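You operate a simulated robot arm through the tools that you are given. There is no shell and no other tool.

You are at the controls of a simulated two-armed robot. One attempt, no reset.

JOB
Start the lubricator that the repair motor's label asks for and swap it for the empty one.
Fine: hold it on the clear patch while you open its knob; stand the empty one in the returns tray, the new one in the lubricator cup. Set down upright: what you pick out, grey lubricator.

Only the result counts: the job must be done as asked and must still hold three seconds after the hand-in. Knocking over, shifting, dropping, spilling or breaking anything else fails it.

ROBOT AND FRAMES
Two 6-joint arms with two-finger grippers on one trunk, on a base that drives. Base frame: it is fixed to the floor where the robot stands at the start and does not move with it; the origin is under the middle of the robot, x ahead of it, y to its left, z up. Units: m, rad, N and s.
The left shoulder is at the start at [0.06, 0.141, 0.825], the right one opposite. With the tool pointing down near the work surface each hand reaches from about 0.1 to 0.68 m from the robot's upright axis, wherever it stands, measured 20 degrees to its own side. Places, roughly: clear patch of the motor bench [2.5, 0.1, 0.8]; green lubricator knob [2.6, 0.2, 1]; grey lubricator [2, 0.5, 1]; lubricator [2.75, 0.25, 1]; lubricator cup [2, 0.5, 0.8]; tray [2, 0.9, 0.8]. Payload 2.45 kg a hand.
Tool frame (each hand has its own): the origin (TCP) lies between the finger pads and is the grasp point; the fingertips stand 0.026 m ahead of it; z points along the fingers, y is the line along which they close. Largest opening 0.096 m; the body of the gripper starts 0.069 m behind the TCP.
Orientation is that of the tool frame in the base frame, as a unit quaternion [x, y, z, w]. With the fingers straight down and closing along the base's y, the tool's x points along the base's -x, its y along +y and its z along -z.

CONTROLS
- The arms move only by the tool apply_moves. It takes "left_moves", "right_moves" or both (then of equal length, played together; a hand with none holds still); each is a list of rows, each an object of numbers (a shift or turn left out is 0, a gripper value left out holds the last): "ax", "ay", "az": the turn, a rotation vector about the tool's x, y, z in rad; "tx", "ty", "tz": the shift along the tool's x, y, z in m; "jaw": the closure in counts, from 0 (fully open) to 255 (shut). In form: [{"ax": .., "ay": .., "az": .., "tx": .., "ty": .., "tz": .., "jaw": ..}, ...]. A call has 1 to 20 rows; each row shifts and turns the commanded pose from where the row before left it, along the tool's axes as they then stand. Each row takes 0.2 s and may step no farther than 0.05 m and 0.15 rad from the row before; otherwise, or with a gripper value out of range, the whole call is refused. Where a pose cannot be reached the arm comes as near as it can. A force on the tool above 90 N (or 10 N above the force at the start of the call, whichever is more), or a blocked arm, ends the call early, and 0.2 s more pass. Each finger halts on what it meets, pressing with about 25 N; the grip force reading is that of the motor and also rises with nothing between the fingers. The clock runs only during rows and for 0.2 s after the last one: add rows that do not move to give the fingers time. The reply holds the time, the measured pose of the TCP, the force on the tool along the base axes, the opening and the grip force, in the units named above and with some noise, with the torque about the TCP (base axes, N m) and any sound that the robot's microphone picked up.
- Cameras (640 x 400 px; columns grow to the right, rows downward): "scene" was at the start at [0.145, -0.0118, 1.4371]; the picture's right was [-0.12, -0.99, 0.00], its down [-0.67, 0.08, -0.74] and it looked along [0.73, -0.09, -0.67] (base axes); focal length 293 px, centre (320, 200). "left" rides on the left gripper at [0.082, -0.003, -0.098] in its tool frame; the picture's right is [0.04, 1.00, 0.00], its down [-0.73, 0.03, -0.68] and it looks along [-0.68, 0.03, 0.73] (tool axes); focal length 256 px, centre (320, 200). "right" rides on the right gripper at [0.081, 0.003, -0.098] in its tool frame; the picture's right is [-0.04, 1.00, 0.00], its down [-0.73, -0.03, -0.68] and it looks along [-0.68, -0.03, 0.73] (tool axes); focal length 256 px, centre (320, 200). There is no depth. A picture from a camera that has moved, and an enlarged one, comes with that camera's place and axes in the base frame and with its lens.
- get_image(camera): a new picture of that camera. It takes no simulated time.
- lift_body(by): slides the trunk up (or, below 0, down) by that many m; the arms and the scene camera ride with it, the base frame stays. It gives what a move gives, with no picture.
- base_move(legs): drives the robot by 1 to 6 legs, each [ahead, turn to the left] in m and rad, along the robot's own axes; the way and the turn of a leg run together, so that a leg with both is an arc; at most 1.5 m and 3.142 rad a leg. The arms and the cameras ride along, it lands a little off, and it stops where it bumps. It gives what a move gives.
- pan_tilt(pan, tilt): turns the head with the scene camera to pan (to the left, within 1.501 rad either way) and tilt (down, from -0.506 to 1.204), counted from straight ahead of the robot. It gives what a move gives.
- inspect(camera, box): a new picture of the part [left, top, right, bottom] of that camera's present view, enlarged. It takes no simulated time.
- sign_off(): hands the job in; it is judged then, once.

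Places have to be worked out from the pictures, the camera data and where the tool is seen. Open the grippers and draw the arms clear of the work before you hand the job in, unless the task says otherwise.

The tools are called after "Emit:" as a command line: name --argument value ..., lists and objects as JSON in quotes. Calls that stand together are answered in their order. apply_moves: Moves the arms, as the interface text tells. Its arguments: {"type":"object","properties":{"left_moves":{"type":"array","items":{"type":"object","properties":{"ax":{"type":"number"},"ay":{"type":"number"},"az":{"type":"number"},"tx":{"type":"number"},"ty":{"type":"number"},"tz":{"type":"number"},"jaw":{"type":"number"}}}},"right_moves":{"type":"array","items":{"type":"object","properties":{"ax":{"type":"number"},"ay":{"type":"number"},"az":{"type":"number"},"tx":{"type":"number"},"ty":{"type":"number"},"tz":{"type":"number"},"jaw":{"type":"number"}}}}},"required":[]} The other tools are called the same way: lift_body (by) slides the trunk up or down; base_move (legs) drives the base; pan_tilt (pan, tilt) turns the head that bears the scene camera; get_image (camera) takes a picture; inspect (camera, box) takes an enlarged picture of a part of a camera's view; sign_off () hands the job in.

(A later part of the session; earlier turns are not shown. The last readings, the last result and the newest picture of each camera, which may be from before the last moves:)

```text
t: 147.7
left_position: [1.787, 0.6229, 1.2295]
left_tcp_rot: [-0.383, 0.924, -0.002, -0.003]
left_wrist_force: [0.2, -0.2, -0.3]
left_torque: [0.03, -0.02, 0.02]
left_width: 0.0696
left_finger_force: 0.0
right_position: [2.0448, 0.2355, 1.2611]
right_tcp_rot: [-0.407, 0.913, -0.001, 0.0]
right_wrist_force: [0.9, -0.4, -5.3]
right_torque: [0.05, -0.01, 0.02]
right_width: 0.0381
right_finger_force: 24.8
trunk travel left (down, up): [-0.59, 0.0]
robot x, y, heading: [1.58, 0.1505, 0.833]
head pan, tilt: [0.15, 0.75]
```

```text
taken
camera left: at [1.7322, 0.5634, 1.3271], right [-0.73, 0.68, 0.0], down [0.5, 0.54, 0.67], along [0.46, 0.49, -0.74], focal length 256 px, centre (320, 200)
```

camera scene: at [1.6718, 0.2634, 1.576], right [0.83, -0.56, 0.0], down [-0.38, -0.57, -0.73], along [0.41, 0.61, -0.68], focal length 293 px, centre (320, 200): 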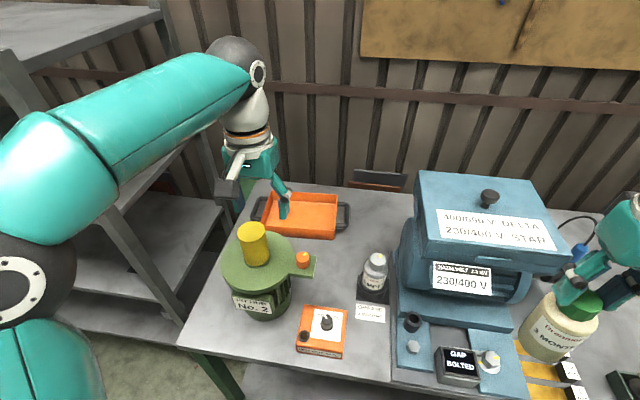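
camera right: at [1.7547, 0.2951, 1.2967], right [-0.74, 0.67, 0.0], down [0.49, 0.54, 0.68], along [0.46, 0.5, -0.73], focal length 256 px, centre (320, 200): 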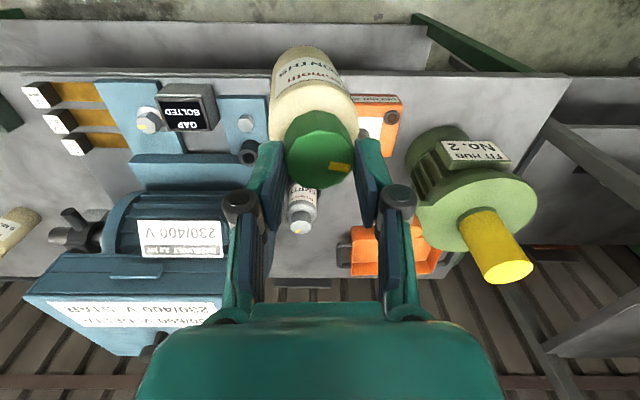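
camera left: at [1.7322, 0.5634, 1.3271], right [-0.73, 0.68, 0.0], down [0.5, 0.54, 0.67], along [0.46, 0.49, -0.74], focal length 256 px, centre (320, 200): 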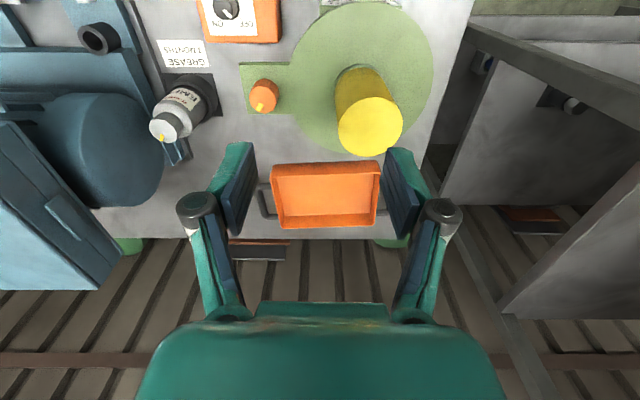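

Good overhead view of the tray from the left hand camera. I enlarge both the tray and the EMPTY for accurate positions.

Emit:
inspect --camera "left" --box '[230, 130, 420, 250]'

Emit:
inspect --camera "left" --box '[110, 30, 270, 180]'

Emit:
inspect --camera "scene" --box '[220, 170, 420, 340]'

```text
3.33 times, centred on (325, 190) of left
camera zoom: at [1.7322, 0.5634, 1.3271], right [-0.73, 0.68, 0.0], down [0.5, 0.54, 0.67], along [0.46, 0.49, -0.74], focal length 853 px, centre (303, 233)
```

zoom: 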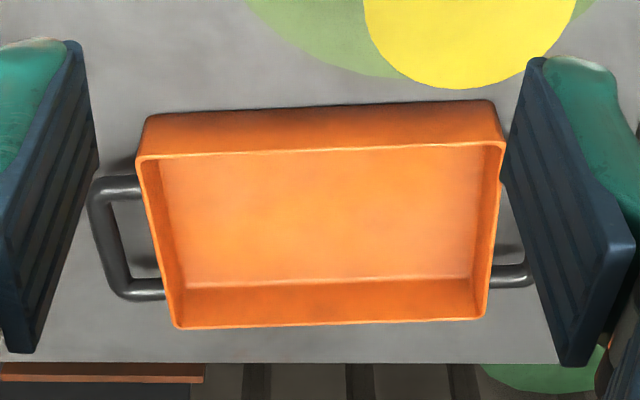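

```text
2.67 times, centred on (190, 105) of left
camera zoom: at [1.7322, 0.5634, 1.3271], right [-0.73, 0.68, 0.0], down [0.5, 0.54, 0.67], along [0.46, 0.49, -0.74], focal length 683 px, centre (667, 453)
```

zoom: 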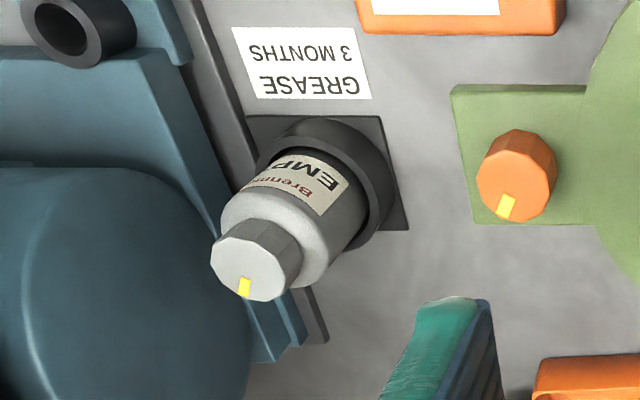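

```text
2.35 times, centred on (320, 255) of scene
camera zoom: at [1.6718, 0.2634, 1.576], right [0.83, -0.56, 0.0], down [-0.38, -0.57, -0.73], along [0.41, 0.61, -0.68], focal length 688 px, centre (320, 71)
```

zoom: 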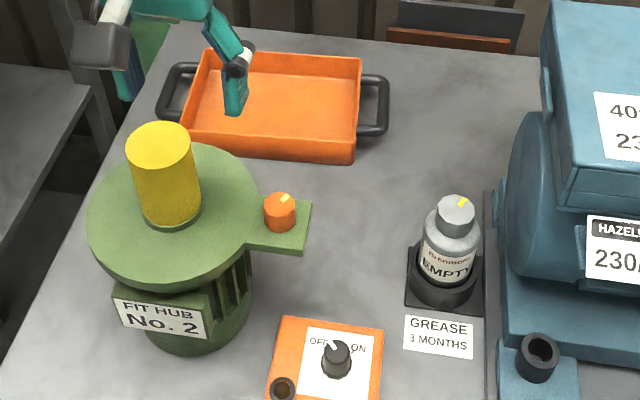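

Tray spans roughly u 0.80–1.03 and n 1.91–2.07, rim z≈0.89; EMPTY's cap is near (2.03, 0.544). I drive the last bit up to the bench.

Emit:
base_move --legs '[[0.06, 0.03], [0.025, 0]]'

Emit:
get_image --camera "scene"

Emit:
get_image --camera "left"

Emit:
get_image --camera "right"

```text
t: 149.1
left_position: [1.83, 0.6934, 1.2309]
left_tcp_rot: [-0.397, 0.918, -0.002, -0.002]
left_wrist_force: [0.9, -0.6, 0.6]
left_torque: [-0.03, -0.01, 0.01]
left_width: 0.0697
left_finger_force: 0.1
right_position: [2.0959, 0.3114, 1.261]
right_tcp_rot: [-0.421, 0.907, 0.001, 0.001]
right_wrist_force: [-0.8, 0.7, -5.0]
right_torque: [0.0, 0.03, 0.01]
right_width: 0.0377
right_finger_force: 25.4
trunk travel left (down, up): [-0.59, 0.0]
robot x, y, heading: [1.6419, 0.2179, 0.855]
head pan, tilt: [0.15, 0.75]
```

```text
taken
camera scene: at [1.7242, 0.3278, 1.5765], right [0.84, -0.54, 0.0], down [-0.36, -0.57, -0.73], along [0.39, 0.62, -0.68], focal length 293 px, centre (320, 200)
```

scene: 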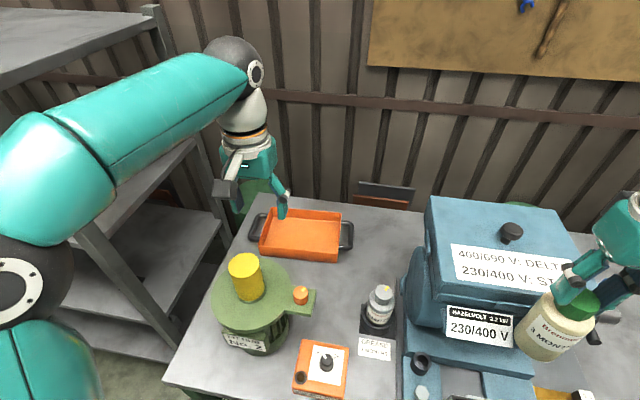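

```text
taken
camera left: at [1.7751, 0.6306, 1.3287], right [-0.75, 0.66, 0.0], down [0.48, 0.56, 0.68], along [0.44, 0.51, -0.74], focal length 256 px, centre (320, 200)
```

left: 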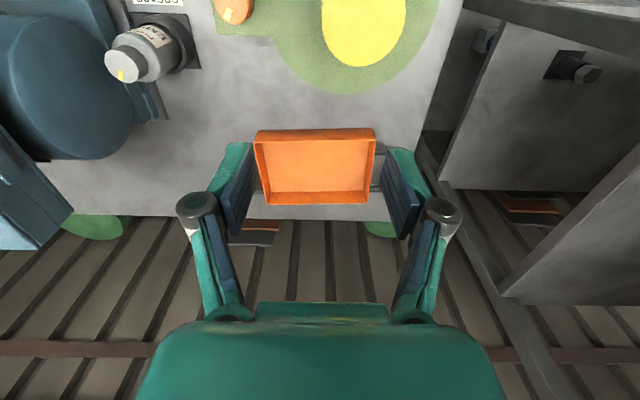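

```text
taken
camera right: at [2.0409, 0.2511, 1.3584], right [-0.74, 0.68, 0.0], down [0.49, 0.54, 0.68], along [0.46, 0.5, -0.73], focal length 256 px, centre (320, 200)
```

right: 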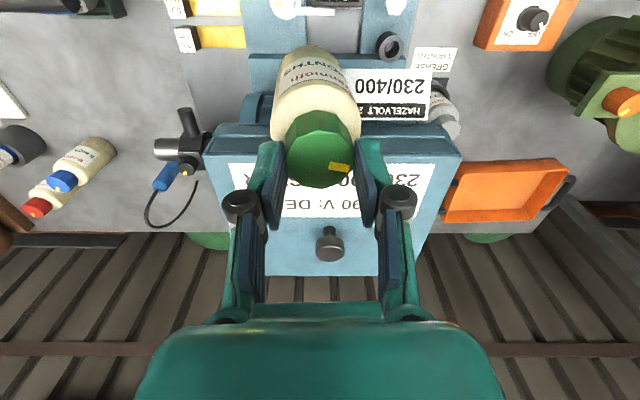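

Base is right at the bench (n≈1.255) without bumping. The EMPTY stands only ~4 cm from the motor's end, so I will grip its cap with the fingers front and back, gripper leaning left. First I bring the left hand above it at a safe height.

Emit:
apply_moves --left_moves '[{"tx": -0.0046, "ty": -0.03}, {"tx": -0.0046, "ty": -0.0437}, {"tx": -0.0046, "ty": -0.0437}, {"tx": -0.0046, "ty": -0.0437}, {"tx": -0.0046, "ty": -0.0437}, {"tx": -0.0046, "ty": -0.0437}, {}]'

Emit:
get_image --camera "left"

Emit:
get_image --camera "scene"

```text
t: 150.7
left_position: [2.0195, 0.559, 1.2473]
left_tcp_rot: [-0.412, 0.911, -0.009, 0.009]
left_wrist_force: [0.5, 0.0, -0.7]
left_torque: [0.04, -0.01, 0.04]
left_width: 0.0696
left_finger_force: 0.0
right_position: [2.0977, 0.3117, 1.2617]
right_tcp_rot: [-0.421, 0.907, 0.0, -0.001]
right_wrist_force: [0.9, 0.0, -4.9]
right_torque: [0.01, 0.02, 0.0]
right_width: 0.0382
right_finger_force: 25.4
trunk travel left (down, up): [-0.59, 0.0]
robot x, y, heading: [1.6392, 0.2127, 0.86]
head pan, tilt: [0.15, 0.75]
```

```text
taken
camera left: at [1.965, 0.4961, 1.3445], right [-0.78, 0.63, -0.02], down [0.45, 0.58, 0.69], along [0.45, 0.52, -0.73], focal length 256 px, centre (320, 200)
```

left: 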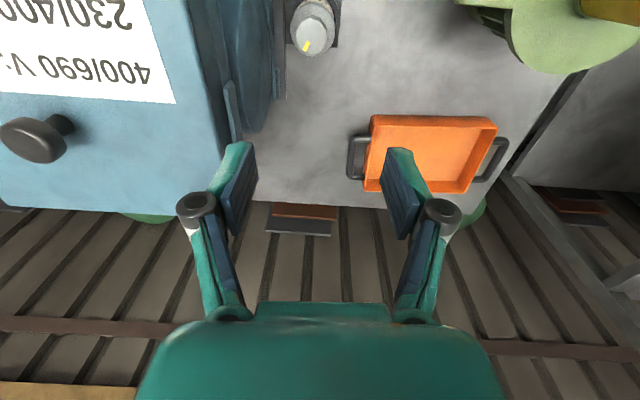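

```text
taken
camera scene: at [1.7266, 0.3298, 1.5784], right [0.84, -0.54, 0.0], down [-0.37, -0.58, -0.73], along [0.39, 0.62, -0.68], focal length 293 px, centre (320, 200)
```

scene: 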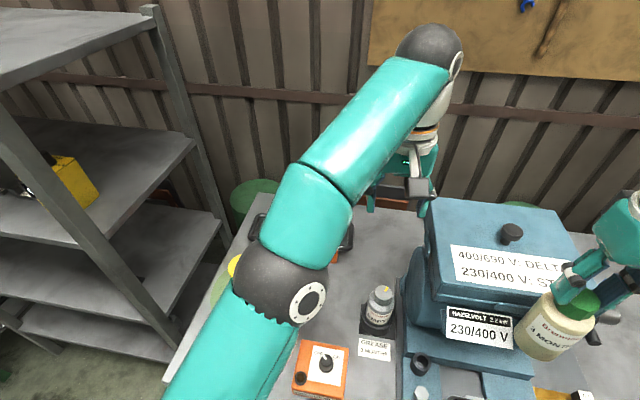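

The left TCP is off its commanded spot by about 2 cm with a slight tilt, and its elbow hangs low near the hub. I wait a moment and look at the elbow region closely.

Emit:
apply_moves --left_moves '[{}, {}]'

Emit:
inspect --camera "scene" --box '[160, 200, 420, 400]'

Emit:
get_image --camera "right"

```text
t: 151.3
left_position: [2.0213, 0.5597, 1.244]
left_tcp_rot: [-0.411, 0.911, -0.008, 0.007]
left_wrist_force: [-0.5, -0.6, -0.8]
left_torque: [0.0, 0.0, 0.01]
left_width: 0.0695
left_finger_force: 0.0
right_position: [2.0991, 0.3114, 1.2607]
right_tcp_rot: [-0.421, 0.907, 0.0, 0.0]
right_wrist_force: [0.6, 0.0, -5.0]
right_torque: [0.04, -0.02, -0.01]
right_width: 0.0377
right_finger_force: 25.1
trunk travel left (down, up): [-0.59, 0.0]
robot x, y, heading: [1.6376, 0.2161, 0.851]
head pan, tilt: [0.15, 0.75]
```

```text
2.00 times, centred on (290, 300) of scene
camera zoom: at [1.7273, 0.3298, 1.5764], right [0.84, -0.54, 0.0], down [-0.37, -0.58, -0.73], along [0.39, 0.62, -0.68], focal length 585 px, centre (380, 0)
```

zoom: 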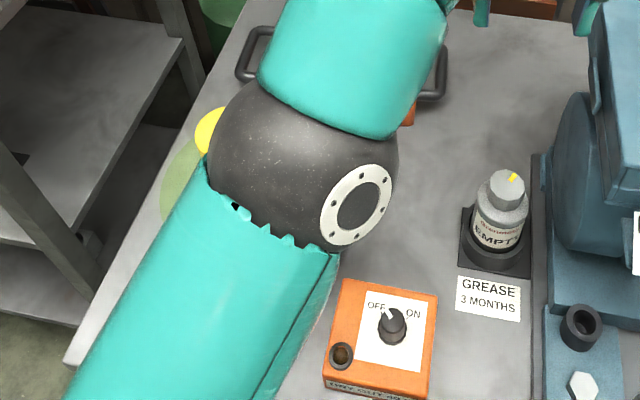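

```text
taken
camera right: at [2.0436, 0.2528, 1.3582], right [-0.74, 0.68, 0.0], down [0.5, 0.54, 0.68], along [0.46, 0.5, -0.73], focal length 256 px, centre (320, 200)
```

right: 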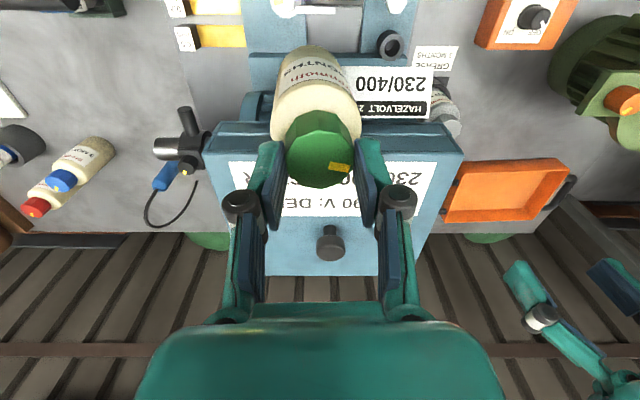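

The yellow shaft's top triangulates to about z 1.127, and the left elbow is close to it because the arm is nearly stretched at this height. Lowering the hand should bend and lift the elbow away, so I do it in small steps and watch.

Emit:
apply_moves --left_moves '[{"tz": 0.012}, {}]'

Emit:
inspect --camera "scene" --box '[160, 200, 420, 400]'

```text
t: 151.9
left_position: [2.0266, 0.5498, 1.2126]
left_tcp_rot: [-0.403, 0.915, -0.004, -0.006]
left_wrist_force: [0.1, 1.7, -0.5]
left_torque: [-0.04, 0.02, 0.01]
left_width: 0.0697
left_finger_force: 0.1
right_position: [2.0988, 0.3128, 1.2577]
right_tcp_rot: [-0.421, 0.907, 0.0, 0.0]
right_wrist_force: [-0.7, 0.2, -5.2]
right_torque: [0.03, 0.01, 0.06]
right_width: 0.0378
right_finger_force: 25.1
trunk travel left (down, up): [-0.59, 0.0]
robot x, y, heading: [1.64, 0.2146, 0.847]
head pan, tilt: [0.15, 0.75]
```

```text
2.00 times, centred on (290, 300) of scene
camera zoom: at [1.7264, 0.3299, 1.5736], right [0.84, -0.54, 0.0], down [-0.37, -0.58, -0.73], along [0.39, 0.62, -0.68], focal length 585 px, centre (380, 0)
```

zoom: 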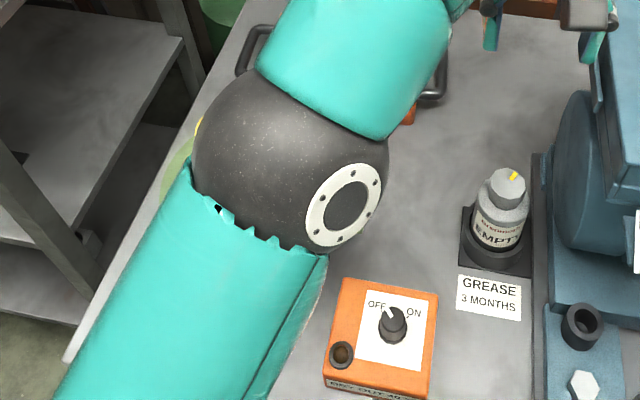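

The hand jumped down freely, and the camera height shows the robot had been pushed up slightly - the elbow was resting on the shaft. I keep lowering the hand so the elbow lifts off.

Emit:
apply_moves --left_moves '[{"tz": 0.02}, {"tz": 0.02}, {}]'

Emit:
inspect --camera "scene" --box '[120, 160, 420, 400]'

Emit:
get_image --camera "right"

```text
t: 152.7
left_position: [2.0287, 0.543, 1.1793]
left_tcp_rot: [-0.396, 0.918, -0.002, -0.003]
left_wrist_force: [0.3, 0.7, -0.5]
left_torque: [0.01, -0.01, 0.03]
left_width: 0.0697
left_finger_force: 0.1
right_position: [2.0982, 0.3125, 1.2596]
right_tcp_rot: [-0.421, 0.907, 0.001, 0.0]
right_wrist_force: [-0.6, -0.1, -4.7]
right_torque: [0.02, 0.01, 0.0]
right_width: 0.0378
right_finger_force: 24.8
trunk travel left (down, up): [-0.59, 0.0]
robot x, y, heading: [1.6427, 0.2151, 0.857]
head pan, tilt: [0.15, 0.75]
```

```text
1.67 times, centred on (270, 280) of scene
camera zoom: at [1.7268, 0.3294, 1.5762], right [0.84, -0.54, 0.0], down [-0.37, -0.58, -0.73], along [0.39, 0.62, -0.68], focal length 488 px, centre (403, 67)
```

zoom: 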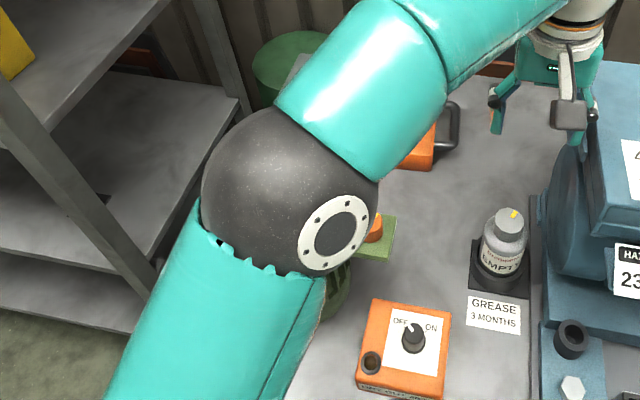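

```text
taken
camera right: at [2.0431, 0.2524, 1.3581], right [-0.74, 0.68, 0.0], down [0.5, 0.54, 0.68], along [0.46, 0.5, -0.73], focal length 256 px, centre (320, 200)
```

right: 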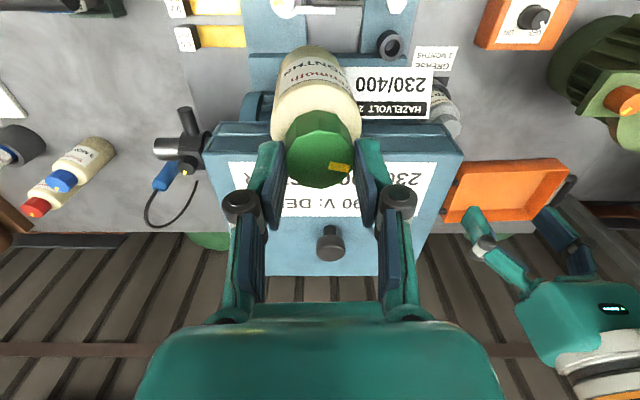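

The left hand is back on its commanded pose and the elbow is clear above the shaft, but the left arm is badly placed for the tray because its elbow would pass over that shaft. I'll do the swap with the right arm instead, so first I withdraw the left hand towards the robot.

Emit:
apply_moves --left_moves '[{"tx": 0.02}, {"tx": 0.03}, {"tx": 0.03}, {"tx": 0.03}, {}]'

Emit:
get_image --camera "scene"

```text
t: 153.9
left_position: [1.9556, 0.464, 1.1798]
left_tcp_rot: [-0.397, 0.918, -0.002, -0.003]
left_wrist_force: [0.0, -1.3, -0.9]
left_torque: [0.0, 0.01, 0.03]
left_width: 0.0699
left_finger_force: 0.1
right_position: [2.0996, 0.3129, 1.2591]
right_tcp_rot: [-0.421, 0.907, 0.0, -0.001]
right_wrist_force: [0.3, -0.5, -4.2]
right_torque: [0.01, 0.01, -0.03]
right_width: 0.0377
right_finger_force: 24.9
trunk travel left (down, up): [-0.59, 0.0]
robot x, y, heading: [1.6432, 0.2138, 0.854]
head pan, tilt: [0.15, 0.75]
```

```text
taken
camera scene: at [1.7278, 0.3305, 1.5759], right [0.84, -0.54, 0.0], down [-0.37, -0.58, -0.73], along [0.39, 0.62, -0.68], focal length 293 px, centre (320, 200)
```

scene: 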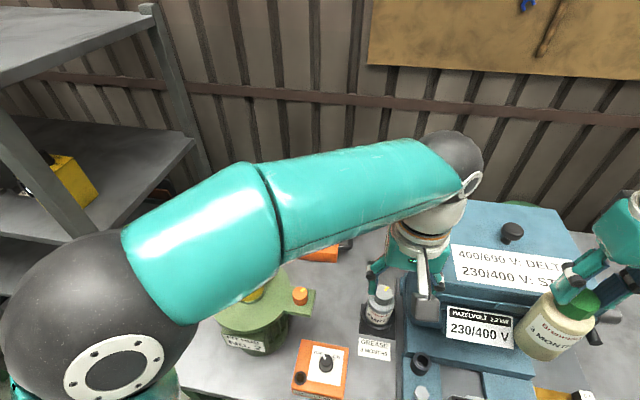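

The elbow is high and clear now, and the hub and peg look exactly where they were. I tuck the left hand back and to the left in front of the robot.

Emit:
apply_moves --left_moves '[{"tx": 0.03}, {"tx": 0.03}, {"tx": 0.03}, {"ty": 0.04}, {"ty": 0.045}, {"ty": 0.045}, {"ty": 0.045}, {"ty": 0.045}, {"ty": 0.03}, {}]'

Emit:
get_image --camera "scene"

Emit:
inspect --camera "scene" --box '[190, 190, 430, 400]'

```text
t: 156.1
left_position: [1.7117, 0.5707, 1.1783]
left_tcp_rot: [-0.397, 0.918, -0.003, -0.003]
left_wrist_force: [0.3, -0.2, -0.5]
left_torque: [0.03, 0.0, 0.02]
left_width: 0.0697
left_finger_force: 0.0
right_position: [2.0994, 0.3124, 1.2611]
right_tcp_rot: [-0.421, 0.907, 0.0, 0.0]
right_wrist_force: [0.5, 0.0, -5.1]
right_torque: [0.04, 0.03, -0.03]
right_width: 0.0379
right_finger_force: 24.8
trunk travel left (down, up): [-0.59, 0.0]
robot x, y, heading: [1.6396, 0.2141, 0.854]
head pan, tilt: [0.15, 0.75]
```

```text
taken
camera scene: at [1.7271, 0.3295, 1.576], right [0.84, -0.54, 0.0], down [-0.37, -0.58, -0.73], along [0.39, 0.62, -0.68], focal length 293 px, centre (320, 200)
```

scene: 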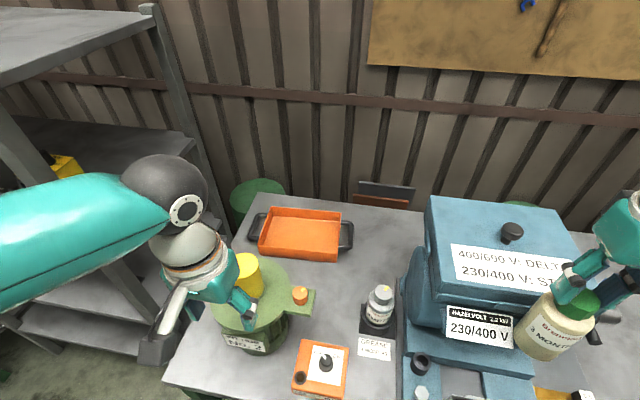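

```text
1.90 times, centred on (310, 295) of scene
camera zoom: at [1.7271, 0.3295, 1.576], right [0.84, -0.54, 0.0], down [-0.37, -0.58, -0.73], along [0.39, 0.62, -0.68], focal length 557 px, centre (339, 19)
```

zoom: 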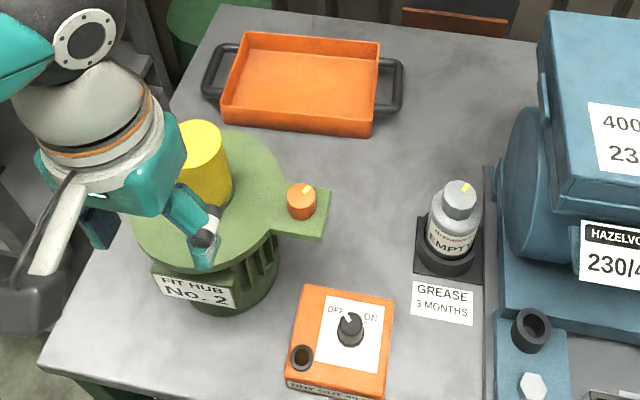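

Everything on the bench looks undisturbed. I'll stand the new lubricator for a moment on the clear bench spot in front of the cup (about (1.933, 0.435)) so the right hand is free; first I carry it there at height.

Emit:
apply_moves --right_moves '[{"tx": 0.001, "ty": 0.012}, {"tx": 0.0015, "ty": 0.02}, {"tx": 0.002, "ty": 0.027}, {"tx": 0.002, "ty": 0.03}, {"tx": 0.002, "ty": 0.03}, {"tx": 0.002, "ty": 0.03}, {"tx": 0.0015, "ty": 0.027}, {"tx": 0.001, "ty": 0.018}, {"ty": 0.011}, {}]' --left_moves '[{"tx": 0.02, "ty": 0.01}, {"tx": 0.02, "ty": 0.01}, {"tx": 0.02, "ty": 0.01}, {"tx": 0.02, "ty": 0.01}, {}, {}, {}, {}, {}, {}]'

Emit:
get_image --camera "right"

Emit:
get_image --camera "scene"

```text
t: 158.3
left_position: [1.6281, 0.5365, 1.1777]
left_tcp_rot: [-0.396, 0.918, -0.002, -0.003]
left_wrist_force: [-0.4, 0.0, 0.4]
left_torque: [-0.01, 0.03, 0.0]
left_width: 0.0698
left_finger_force: 0.1
right_position: [1.9333, 0.4343, 1.2603]
right_tcp_rot: [-0.421, 0.907, 0.0, 0.0]
right_wrist_force: [-0.6, 0.4, -4.8]
right_torque: [0.02, 0.02, -0.02]
right_width: 0.0375
right_finger_force: 25.2
trunk travel left (down, up): [-0.59, 0.0]
robot x, y, heading: [1.6388, 0.2149, 0.854]
head pan, tilt: [0.15, 0.75]
```

```text
taken
camera right: at [1.8773, 0.375, 1.3581], right [-0.74, 0.68, 0.0], down [0.5, 0.54, 0.68], along [0.46, 0.5, -0.73], focal length 256 px, centre (320, 200)
```

right: 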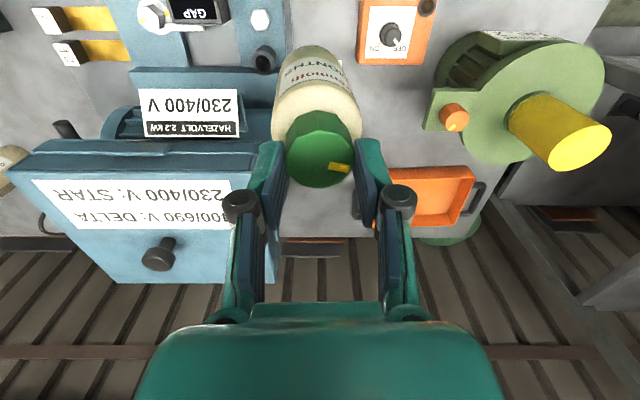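

```text
taken
camera scene: at [1.7267, 0.3297, 1.576], right [0.84, -0.54, 0.0], down [-0.37, -0.58, -0.73], along [0.39, 0.62, -0.68], focal length 293 px, centre (320, 200)
```

scene: 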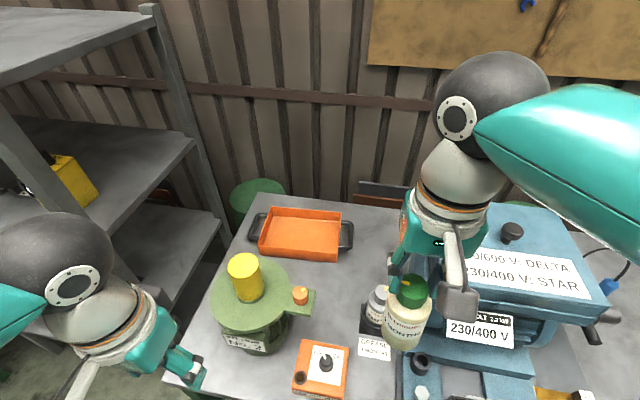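

Above the spot. I lower the bottle to a few centimetres above the bench and check clearances.

Emit:
apply_moves --right_moves '[{"tz": 0.012}, {"tz": 0.025}, {"tz": 0.03}, {"tz": 0.03}, {"tz": 0.03}, {"tz": 0.03}, {"tz": 0.03}, {"tz": 0.025}, {"tz": 0.018}, {}]'

Emit:
get_image --camera "right"

Emit:
inspect --camera "scene" --box '[280, 220, 520, 400]'

```text
t: 160.5
left_position: [1.6283, 0.5361, 1.1792]
left_tcp_rot: [-0.396, 0.918, -0.003, -0.003]
left_wrist_force: [1.0, 0.8, 0.4]
left_torque: [0.0, -0.01, -0.02]
left_width: 0.0699
left_finger_force: 0.0
right_position: [1.9339, 0.4341, 1.0299]
right_tcp_rot: [-0.421, 0.907, 0.001, 0.0]
right_wrist_force: [0.2, -0.1, -4.8]
right_torque: [-0.01, 0.02, 0.05]
right_width: 0.038
right_finger_force: 24.4
trunk travel left (down, up): [-0.59, 0.0]
robot x, y, heading: [1.639, 0.2117, 0.855]
head pan, tilt: [0.15, 0.75]
```

```text
taken
camera right: at [1.8789, 0.3748, 1.1274], right [-0.74, 0.68, 0.0], down [0.5, 0.54, 0.68], along [0.46, 0.5, -0.73], focal length 256 px, centre (320, 200)
```

right: 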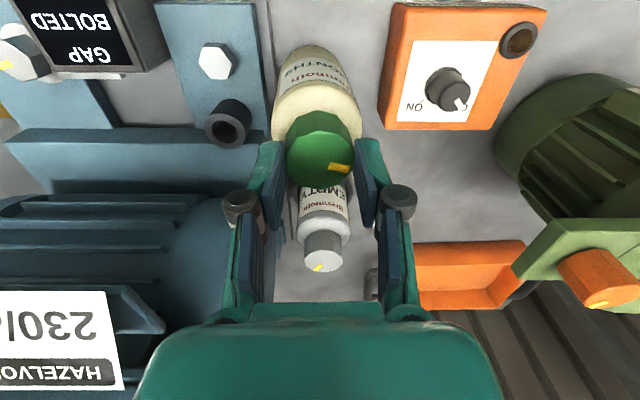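

```text
2.22 times, centred on (400, 310) of scene
camera zoom: at [1.7264, 0.3296, 1.5761], right [0.84, -0.54, 0.0], down [-0.37, -0.58, -0.73], along [0.39, 0.62, -0.68], focal length 650 px, centre (142, -44)
```

zoom: 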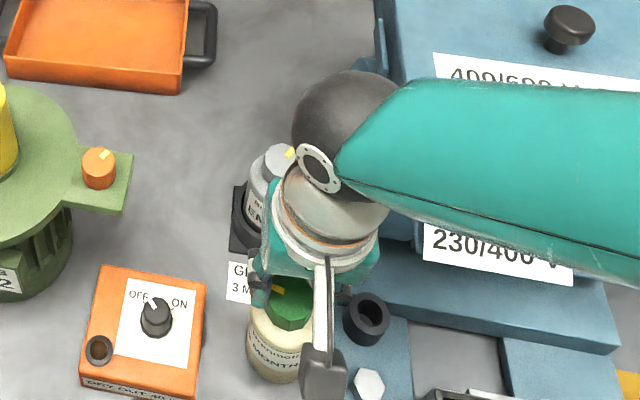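

Clear on both sides. I lower gently to contact.

Emit:
apply_moves --right_moves '[{"tz": 0.012}, {"tz": 0.012}, {"tz": 0.01}, {"tz": 0.006}, {"tz": 0.003}, {}]'

```text
t: 161.9
left_position: [1.6264, 0.5362, 1.1795]
left_tcp_rot: [-0.396, 0.918, -0.002, -0.004]
left_wrist_force: [-0.7, -0.1, -0.6]
left_torque: [0.02, 0.01, 0.03]
left_width: 0.0696
left_finger_force: 0.0
right_position: [1.933, 0.4341, 0.9886]
right_tcp_rot: [-0.421, 0.907, 0.0, 0.001]
right_wrist_force: [2.9, -0.8, 10.4]
right_torque: [-0.24, 0.09, -0.01]
right_width: 0.0379
right_finger_force: 24.5
trunk travel left (down, up): [-0.59, 0.0]
robot x, y, heading: [1.6413, 0.2127, 0.851]
head pan, tilt: [0.15, 0.75]
```

It touches down at TCP z 0.989 (the cap has slid about 7 mm in the grip on the way). I relieve the pressure slightly and look whether it stands flat before releasing.

Emit:
apply_moves --right_moves '[{"tz": -0.001}, {}]'

Emit:
inspect --camera "scene" --box '[340, 260, 460, 400]'

Emit:
get_image --camera "right"

```text
t: 162.5
left_position: [1.6287, 0.5363, 1.179]
left_tcp_rot: [-0.396, 0.918, -0.002, -0.002]
left_wrist_force: [0.0, -0.1, 0.5]
left_torque: [0.01, -0.01, 0.0]
left_width: 0.0696
left_finger_force: 0.1
right_position: [1.9336, 0.436, 0.9885]
right_tcp_rot: [-0.421, 0.907, -0.001, -0.001]
right_wrist_force: [1.0, 0.6, -5.6]
right_torque: [0.02, 0.0, -0.03]
right_width: 0.0375
right_finger_force: 24.7
trunk travel left (down, up): [-0.59, 0.0]
robot x, y, heading: [1.6396, 0.2136, 0.853]
head pan, tilt: [0.15, 0.75]
```

```text
2.86 times, centred on (400, 330) of scene
camera zoom: at [1.7266, 0.3297, 1.5759], right [0.84, -0.54, 0.0], down [-0.37, -0.58, -0.73], along [0.39, 0.62, -0.68], focal length 836 px, centre (91, -171)
```

zoom: 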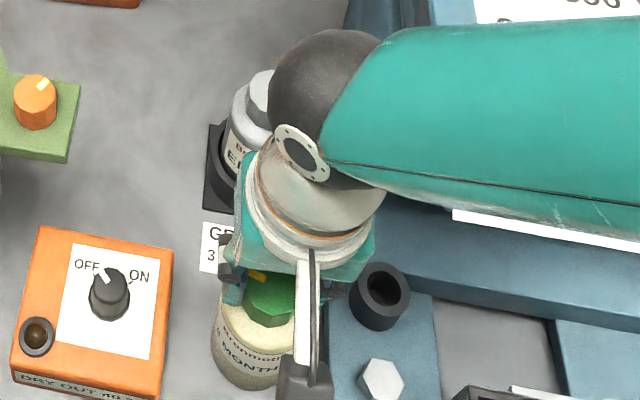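

```text
taken
camera right: at [1.8774, 0.3749, 1.086], right [-0.74, 0.68, 0.0], down [0.5, 0.54, 0.68], along [0.46, 0.5, -0.73], focal length 256 px, centre (320, 200)
```

right: 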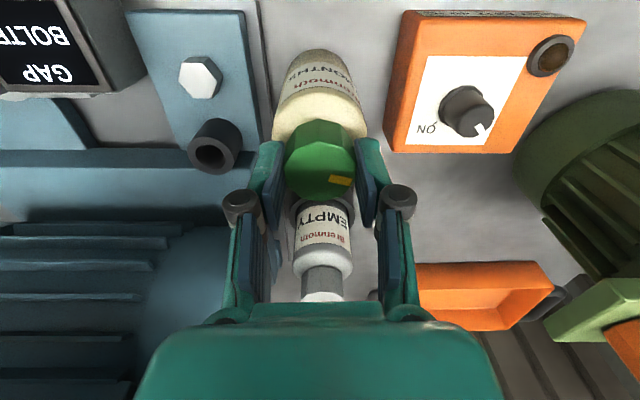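

It is hanging again by a hair; I lower 2 mm and check the load.

Emit:
apply_moves --right_moves '[{"tz": 0.0015}, {}]'

```text
t: 163.1
left_position: [1.628, 0.5361, 1.1788]
left_tcp_rot: [-0.396, 0.918, -0.003, -0.003]
left_wrist_force: [0.5, 0.6, 0.9]
left_torque: [0.0, -0.01, 0.0]
left_width: 0.0698
left_finger_force: 0.1
right_position: [1.933, 0.4356, 0.9866]
right_tcp_rot: [-0.421, 0.907, 0.0, 0.0]
right_wrist_force: [0.2, -0.6, 5.3]
right_torque: [-0.18, 0.16, 0.02]
right_width: 0.0375
right_finger_force: 25.1
trunk travel left (down, up): [-0.59, 0.0]
robot x, y, heading: [1.6389, 0.2106, 0.856]
head pan, tilt: [0.15, 0.75]
```

The base's front edge is touching first (slight lean in the grip). I press 2 mm more so it seats flat, then release.

Emit:
apply_moves --right_moves '[{"tz": 0.002}, {"tz": 0.001}, {}]'

Emit:
get_image --camera "right"

```text
t: 163.9
left_position: [1.6284, 0.5368, 1.179]
left_tcp_rot: [-0.396, 0.918, -0.002, -0.003]
left_wrist_force: [0.2, -0.6, 0.7]
left_torque: [0.0, 0.01, -0.02]
left_width: 0.0697
left_finger_force: 0.0
right_position: [1.9329, 0.4348, 0.9844]
right_tcp_rot: [-0.421, 0.907, 0.002, 0.002]
right_wrist_force: [4.7, -1.5, 17.6]
right_torque: [0.01, -0.21, -0.01]
right_width: 0.0377
right_finger_force: 25.1
trunk travel left (down, up): [-0.59, 0.0]
robot x, y, heading: [1.6398, 0.2158, 0.855]
head pan, tilt: [0.15, 0.75]
```

```text
taken
camera right: at [1.8774, 0.3747, 1.082], right [-0.74, 0.68, 0.0], down [0.5, 0.54, 0.68], along [0.46, 0.5, -0.73], focal length 256 px, centre (320, 200)
```

right: 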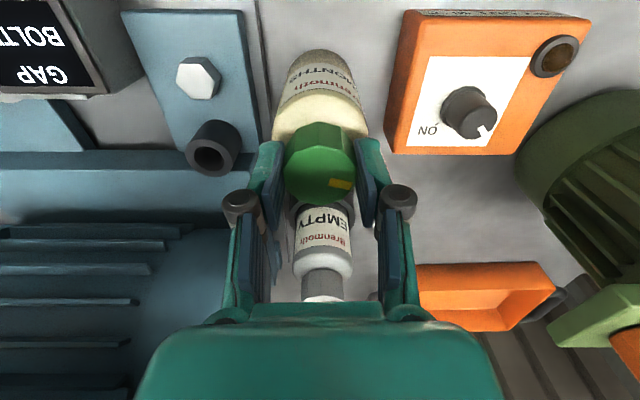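

Load is now central, so it sits flat. I open the right gripper and rise straight up.

Emit:
apply_moves --right_moves '[{"tz": -0.002}, {"jaw": 70}, {}, {}, {"tz": -0.01}, {"tz": -0.02}, {"tz": -0.04}, {"tz": -0.04}, {"tz": -0.04}, {}]'

Emit:
get_image --camera "right"

Emit:
inspect --camera "scene" --box '[280, 200, 520, 400]'

```text
t: 166.1
left_position: [1.6289, 0.5364, 1.1783]
left_tcp_rot: [-0.396, 0.918, -0.002, -0.003]
left_wrist_force: [0.4, -0.5, -0.3]
left_torque: [-0.02, 0.0, -0.02]
left_width: 0.0696
left_finger_force: 0.1
right_position: [1.9333, 0.4332, 1.1337]
right_tcp_rot: [-0.421, 0.907, 0.0, 0.0]
right_wrist_force: [0.5, -0.3, 0.6]
right_torque: [-0.02, 0.01, -0.06]
right_width: 0.0696
right_finger_force: 0.1
trunk travel left (down, up): [-0.59, 0.0]
robot x, y, heading: [1.6408, 0.2166, 0.857]
head pan, tilt: [0.15, 0.75]
```

```text
taken
camera right: at [1.8772, 0.3742, 1.2317], right [-0.74, 0.68, 0.0], down [0.5, 0.54, 0.68], along [0.46, 0.5, -0.73], focal length 256 px, centre (320, 200)
```

right: 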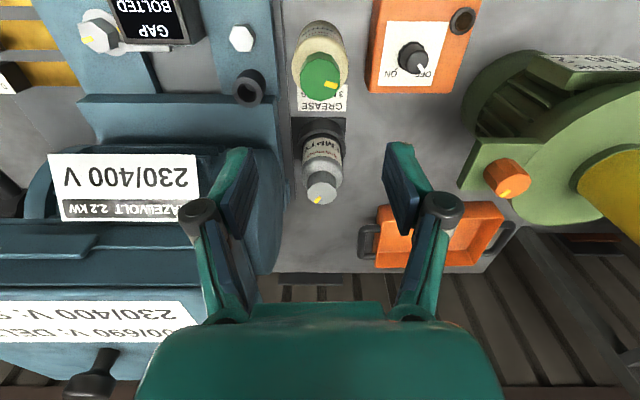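

```text
2.00 times, centred on (400, 300) of scene
camera zoom: at [1.7265, 0.3299, 1.576], right [0.84, -0.54, 0.0], down [-0.37, -0.58, -0.73], along [0.39, 0.62, -0.68], focal length 585 px, centre (160, 0)
```

zoom: 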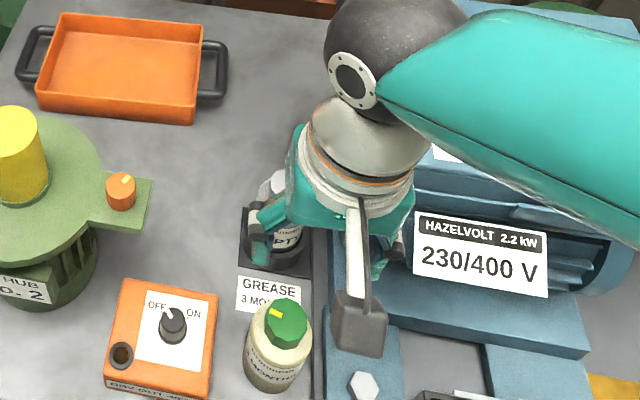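

The new lubricator stands upright on the bench, knob mark still turned. Now I turn the right hand 90° clockwise so its fingers will sit in front of and behind the EMPTY's cap.

Emit:
apply_moves --right_moves '[{"tz": -0.03}, {"az": 0.1428}, {"az": 0.1428}, {"az": 0.1428}, {"az": 0.1428}, {"az": 0.1428}, {"az": 0.1428}, {"az": 0.1428}, {"az": 0.1428}, {"az": 0.1428}, {"az": 0.1428}, {"az": 0.1428}, {}]'

Emit:
apply_moves --right_moves '[{"ay": -0.15}, {"ay": -0.15}, {"ay": -0.15}, {}]'

Emit:
get_image --camera "right"

Emit:
get_image --camera "scene"

```text
t: 168.9
left_position: [1.6278, 0.5368, 1.1791]
left_tcp_rot: [-0.396, 0.918, -0.002, -0.002]
left_wrist_force: [0.6, 0.4, -0.7]
left_torque: [0.01, -0.01, 0.04]
left_width: 0.0697
left_finger_force: 0.0
right_position: [1.933, 0.4347, 1.1654]
right_tcp_rot: [0.344, 0.939, 0.001, 0.0]
right_wrist_force: [0.6, -1.1, 0.9]
right_torque: [-0.02, -0.01, -0.02]
right_width: 0.0698
right_finger_force: 0.1
trunk travel left (down, up): [-0.59, 0.0]
robot x, y, heading: [1.6392, 0.2135, 0.857]
head pan, tilt: [0.15, 0.75]
```

```text
t: 169.9
left_position: [1.6278, 0.5367, 1.1791]
left_tcp_rot: [-0.396, 0.918, -0.002, -0.003]
left_wrist_force: [0.5, -0.2, -0.8]
left_torque: [-0.01, -0.01, -0.02]
left_width: 0.0695
left_finger_force: 0.3
right_position: [1.9346, 0.4349, 1.1661]
right_tcp_rot: [0.334, 0.916, -0.076, 0.21]
right_wrist_force: [-0.9, -0.6, -0.4]
right_torque: [0.04, 0.01, 0.03]
right_width: 0.0694
right_finger_force: 0.0
trunk travel left (down, up): [-0.59, 0.0]
robot x, y, heading: [1.6432, 0.2164, 0.851]
head pan, tilt: [0.15, 0.75]
```

```text
taken
camera right: at [1.847, 0.5123, 1.2183], right [0.67, 0.74, 0.02], down [0.26, -0.26, 0.93], along [0.69, -0.62, -0.37], focal length 256 px, centre (320, 200)
```

right: 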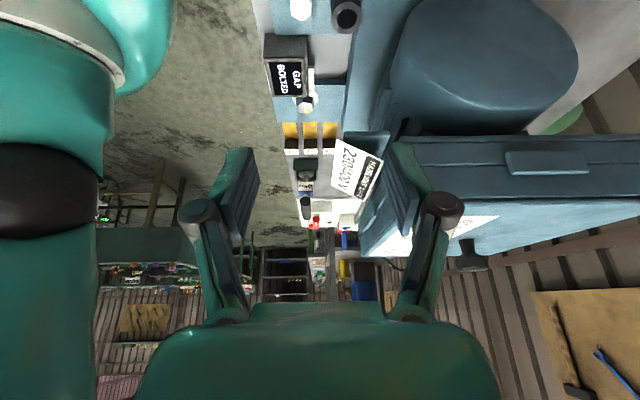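

```text
taken
camera scene: at [1.7267, 0.3288, 1.5761], right [0.84, -0.54, 0.0], down [-0.37, -0.58, -0.73], along [0.39, 0.62, -0.68], focal length 293 px, centre (320, 200)
```

scene: 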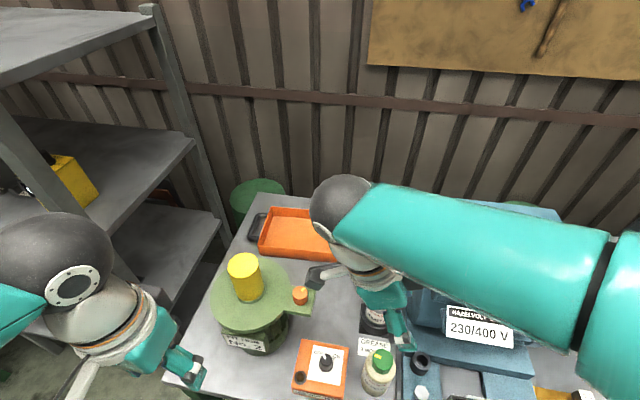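

The right hand now leans left with its fingers pointing right-down. I move it over the EMPTY cap, staying above it.

Emit:
apply_moves --right_moves '[{"tx": 0.0118, "ty": 0.0344, "tz": 0.0266}, {"tx": 0.0118, "ty": 0.0344, "tz": 0.0266}, {"tx": 0.0118, "ty": 0.0344, "tz": 0.0266}, {"tx": 0.0118, "ty": 0.0344, "tz": 0.0266}, {}]'

Emit:
get_image --camera "right"

Emit:
inspect --camera "scene" --box '[240, 180, 480, 400]'

```text
t: 171.1
left_position: [1.6268, 0.5376, 1.1794]
left_tcp_rot: [-0.396, 0.918, -0.001, -0.002]
left_wrist_force: [0.6, -0.7, -0.6]
left_torque: [0.0, 0.0, -0.02]
left_width: 0.0695
left_finger_force: 0.1
right_position: [2.0284, 0.5376, 1.0493]
right_tcp_rot: [0.334, 0.916, -0.076, 0.21]
right_wrist_force: [-0.7, -0.6, 0.6]
right_torque: [0.03, -0.01, 0.02]
right_width: 0.0695
right_finger_force: 0.0
trunk travel left (down, up): [-0.59, 0.0]
robot x, y, heading: [1.6422, 0.2129, 0.855]
head pan, tilt: [0.15, 0.75]
```

```text
taken
camera right: at [1.9399, 0.6155, 1.1025], right [0.67, 0.74, 0.02], down [0.26, -0.26, 0.93], along [0.69, -0.62, -0.37], focal length 256 px, centre (320, 200)
```

right: 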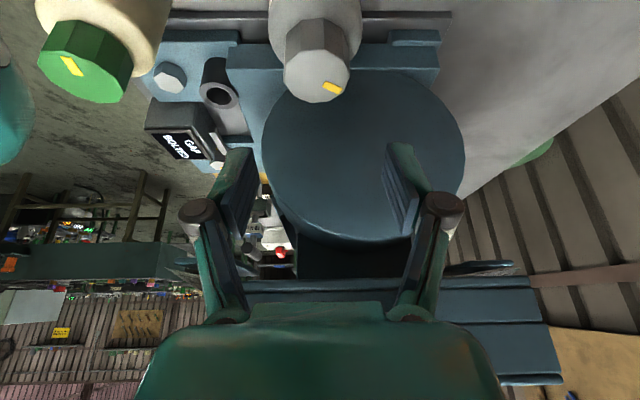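

```text
1.82 times, centred on (360, 290) of scene
camera zoom: at [1.7256, 0.3287, 1.5762], right [0.84, -0.54, 0.0], down [-0.36, -0.58, -0.73], along [0.39, 0.62, -0.68], focal length 532 px, centre (247, 36)
```

zoom: 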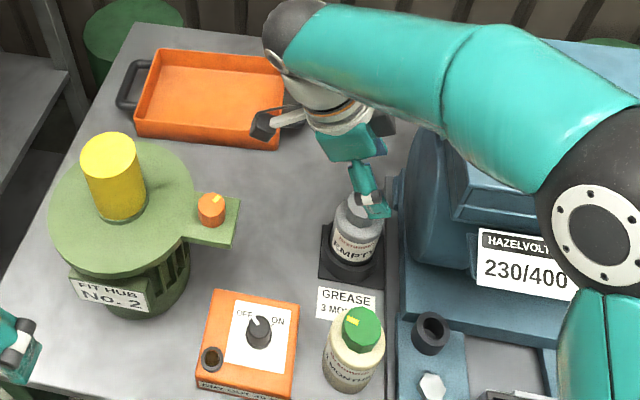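

The EMPTY cap is centred between the fingers front-to-back and the motor end has about 2 cm clearance. I descend straight to cap level, shifted 5 mm left.

Emit:
apply_moves --right_moves '[{"tx": 0.0113, "tz": 0.019}, {"tx": 0.0113, "tz": 0.019}, {"tx": 0.0112, "tz": 0.019}, {}]'

Emit:
get_image --camera "right"

Emit:
inspect --camera "scene" --box '[300, 200, 460, 360]'

```text
t: 172.1
left_position: [1.6271, 0.5358, 1.1783]
left_tcp_rot: [-0.396, 0.918, -0.003, -0.002]
left_wrist_force: [-0.6, 1.0, 0.4]
left_torque: [0.0, 0.03, 0.03]
left_width: 0.0696
left_finger_force: 0.1
right_position: [2.0195, 0.5406, 0.9841]
right_tcp_rot: [0.335, 0.916, -0.076, 0.209]
right_wrist_force: [0.3, 1.1, 0.6]
right_torque: [-0.04, -0.03, -0.02]
right_width: 0.0696
right_finger_force: 0.2
trunk travel left (down, up): [-0.59, 0.0]
robot x, y, heading: [1.6407, 0.2146, 0.855]
head pan, tilt: [0.15, 0.75]
```

```text
taken
camera right: at [1.9341, 0.6197, 1.0368], right [0.67, 0.74, 0.02], down [0.26, -0.26, 0.93], along [0.69, -0.62, -0.37], focal length 256 px, centre (320, 200)
```

right: 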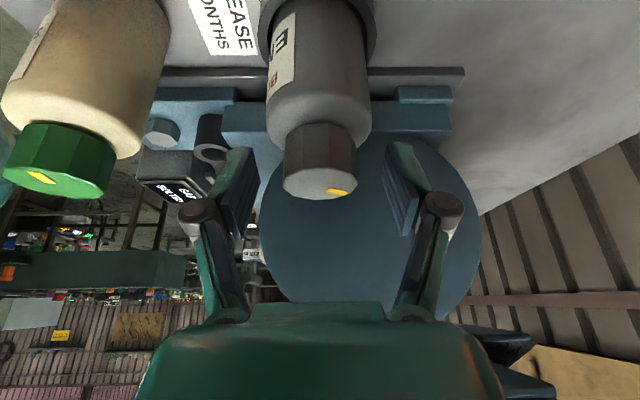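

```text
2.50 times, centred on (380, 280) of scene
camera zoom: at [1.7263, 0.3294, 1.5761], right [0.84, -0.54, 0.0], down [-0.37, -0.58, -0.73], along [0.39, 0.62, -0.68], focal length 732 px, centre (170, 0)
```

zoom: 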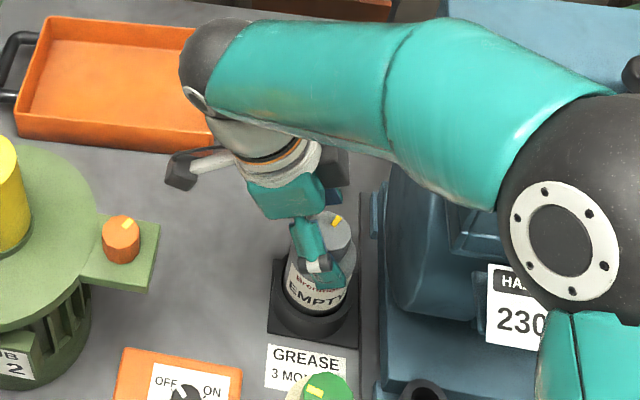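

The cap sits centred between the fingers. I go 4 mm deeper and close.

Emit:
apply_moves --right_moves '[{"tx": 0.0017, "tz": 0.0036}, {}, {"jaw": 255}, {}, {}, {}]'

Emit:
get_image --camera "right"

```text
t: 173.5
left_position: [1.6275, 0.5371, 1.1777]
left_tcp_rot: [-0.397, 0.918, -0.002, -0.003]
left_wrist_force: [0.6, 0.3, 0.4]
left_torque: [-0.01, -0.02, -0.01]
left_width: 0.0699
left_finger_force: 0.0
right_position: [2.0201, 0.5416, 0.9802]
right_tcp_rot: [0.335, 0.915, -0.077, 0.21]
right_wrist_force: [1.2, 0.8, -0.9]
right_torque: [0.0, -0.03, 0.02]
right_width: 0.0389
right_finger_force: 24.4
trunk travel left (down, up): [-0.59, 0.0]
robot x, y, heading: [1.642, 0.2171, 0.851]
head pan, tilt: [0.15, 0.75]
```

```text
taken
camera right: at [1.934, 0.6198, 1.0327], right [0.67, 0.74, 0.02], down [0.26, -0.26, 0.93], along [0.69, -0.62, -0.37], focal length 256 px, centre (320, 200)
```

right: 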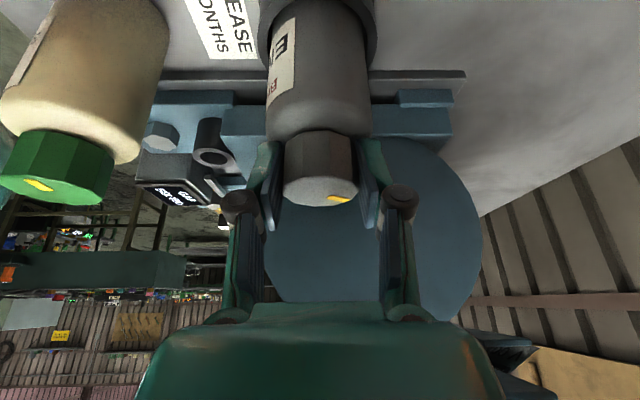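

Cap gripped at 38.9 mm. I lift the EMPTY straight up out of the cup, slowly.

Emit:
apply_moves --right_moves '[{"tx": -0.0017, "tz": -0.0036}, {"tx": -0.0026, "tz": -0.0054}, {"tx": -0.0035, "tz": -0.0072}, {"tx": -0.0044, "tz": -0.009}, {"tx": -0.0044, "tz": -0.009}, {"tx": -0.0044, "tz": -0.009}, {"tx": -0.0044, "tz": -0.009}, {}]'

Emit:
get_image --camera "right"

Emit:
inspect --camera "scene" --box '[300, 200, 460, 360]'

```text
t: 175.3
left_position: [1.627, 0.536, 1.1785]
left_tcp_rot: [-0.396, 0.918, -0.003, -0.003]
left_wrist_force: [-0.3, -0.2, 0.1]
left_torque: [0.03, -0.02, -0.02]
left_width: 0.0694
left_finger_force: 0.1
right_position: [2.0207, 0.5434, 1.0385]
right_tcp_rot: [0.335, 0.915, -0.078, 0.21]
right_wrist_force: [0.9, -0.1, -2.5]
right_torque: [0.01, 0.0, -0.01]
right_width: 0.0388
right_finger_force: 24.9
trunk travel left (down, up): [-0.59, 0.0]
robot x, y, heading: [1.6382, 0.215, 0.859]
head pan, tilt: [0.15, 0.75]
```

```text
taken
camera right: at [1.933, 0.6202, 1.0901], right [0.67, 0.74, 0.02], down [0.26, -0.26, 0.93], along [0.69, -0.62, -0.37], focal length 256 px, centre (320, 200)
```

right: 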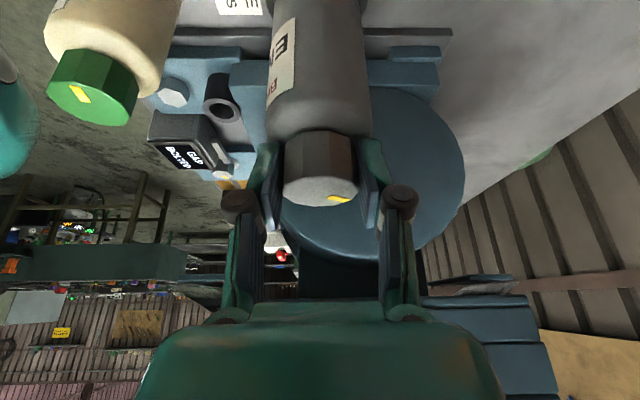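

```text
2.50 times, centred on (380, 280) of scene
camera zoom: at [1.7267, 0.33, 1.576], right [0.84, -0.54, 0.0], down [-0.37, -0.58, -0.73], along [0.39, 0.62, -0.68], focal length 732 px, centre (170, 0)
```

zoom: 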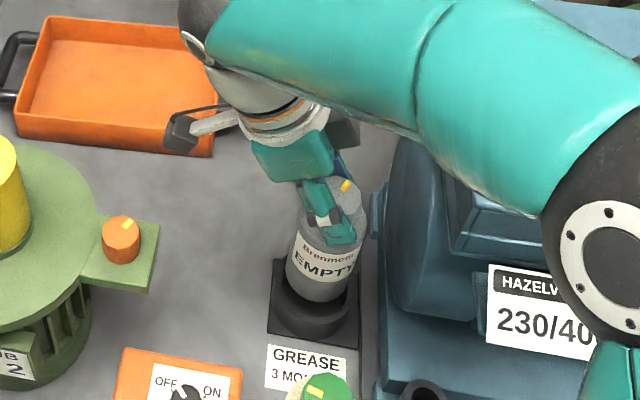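

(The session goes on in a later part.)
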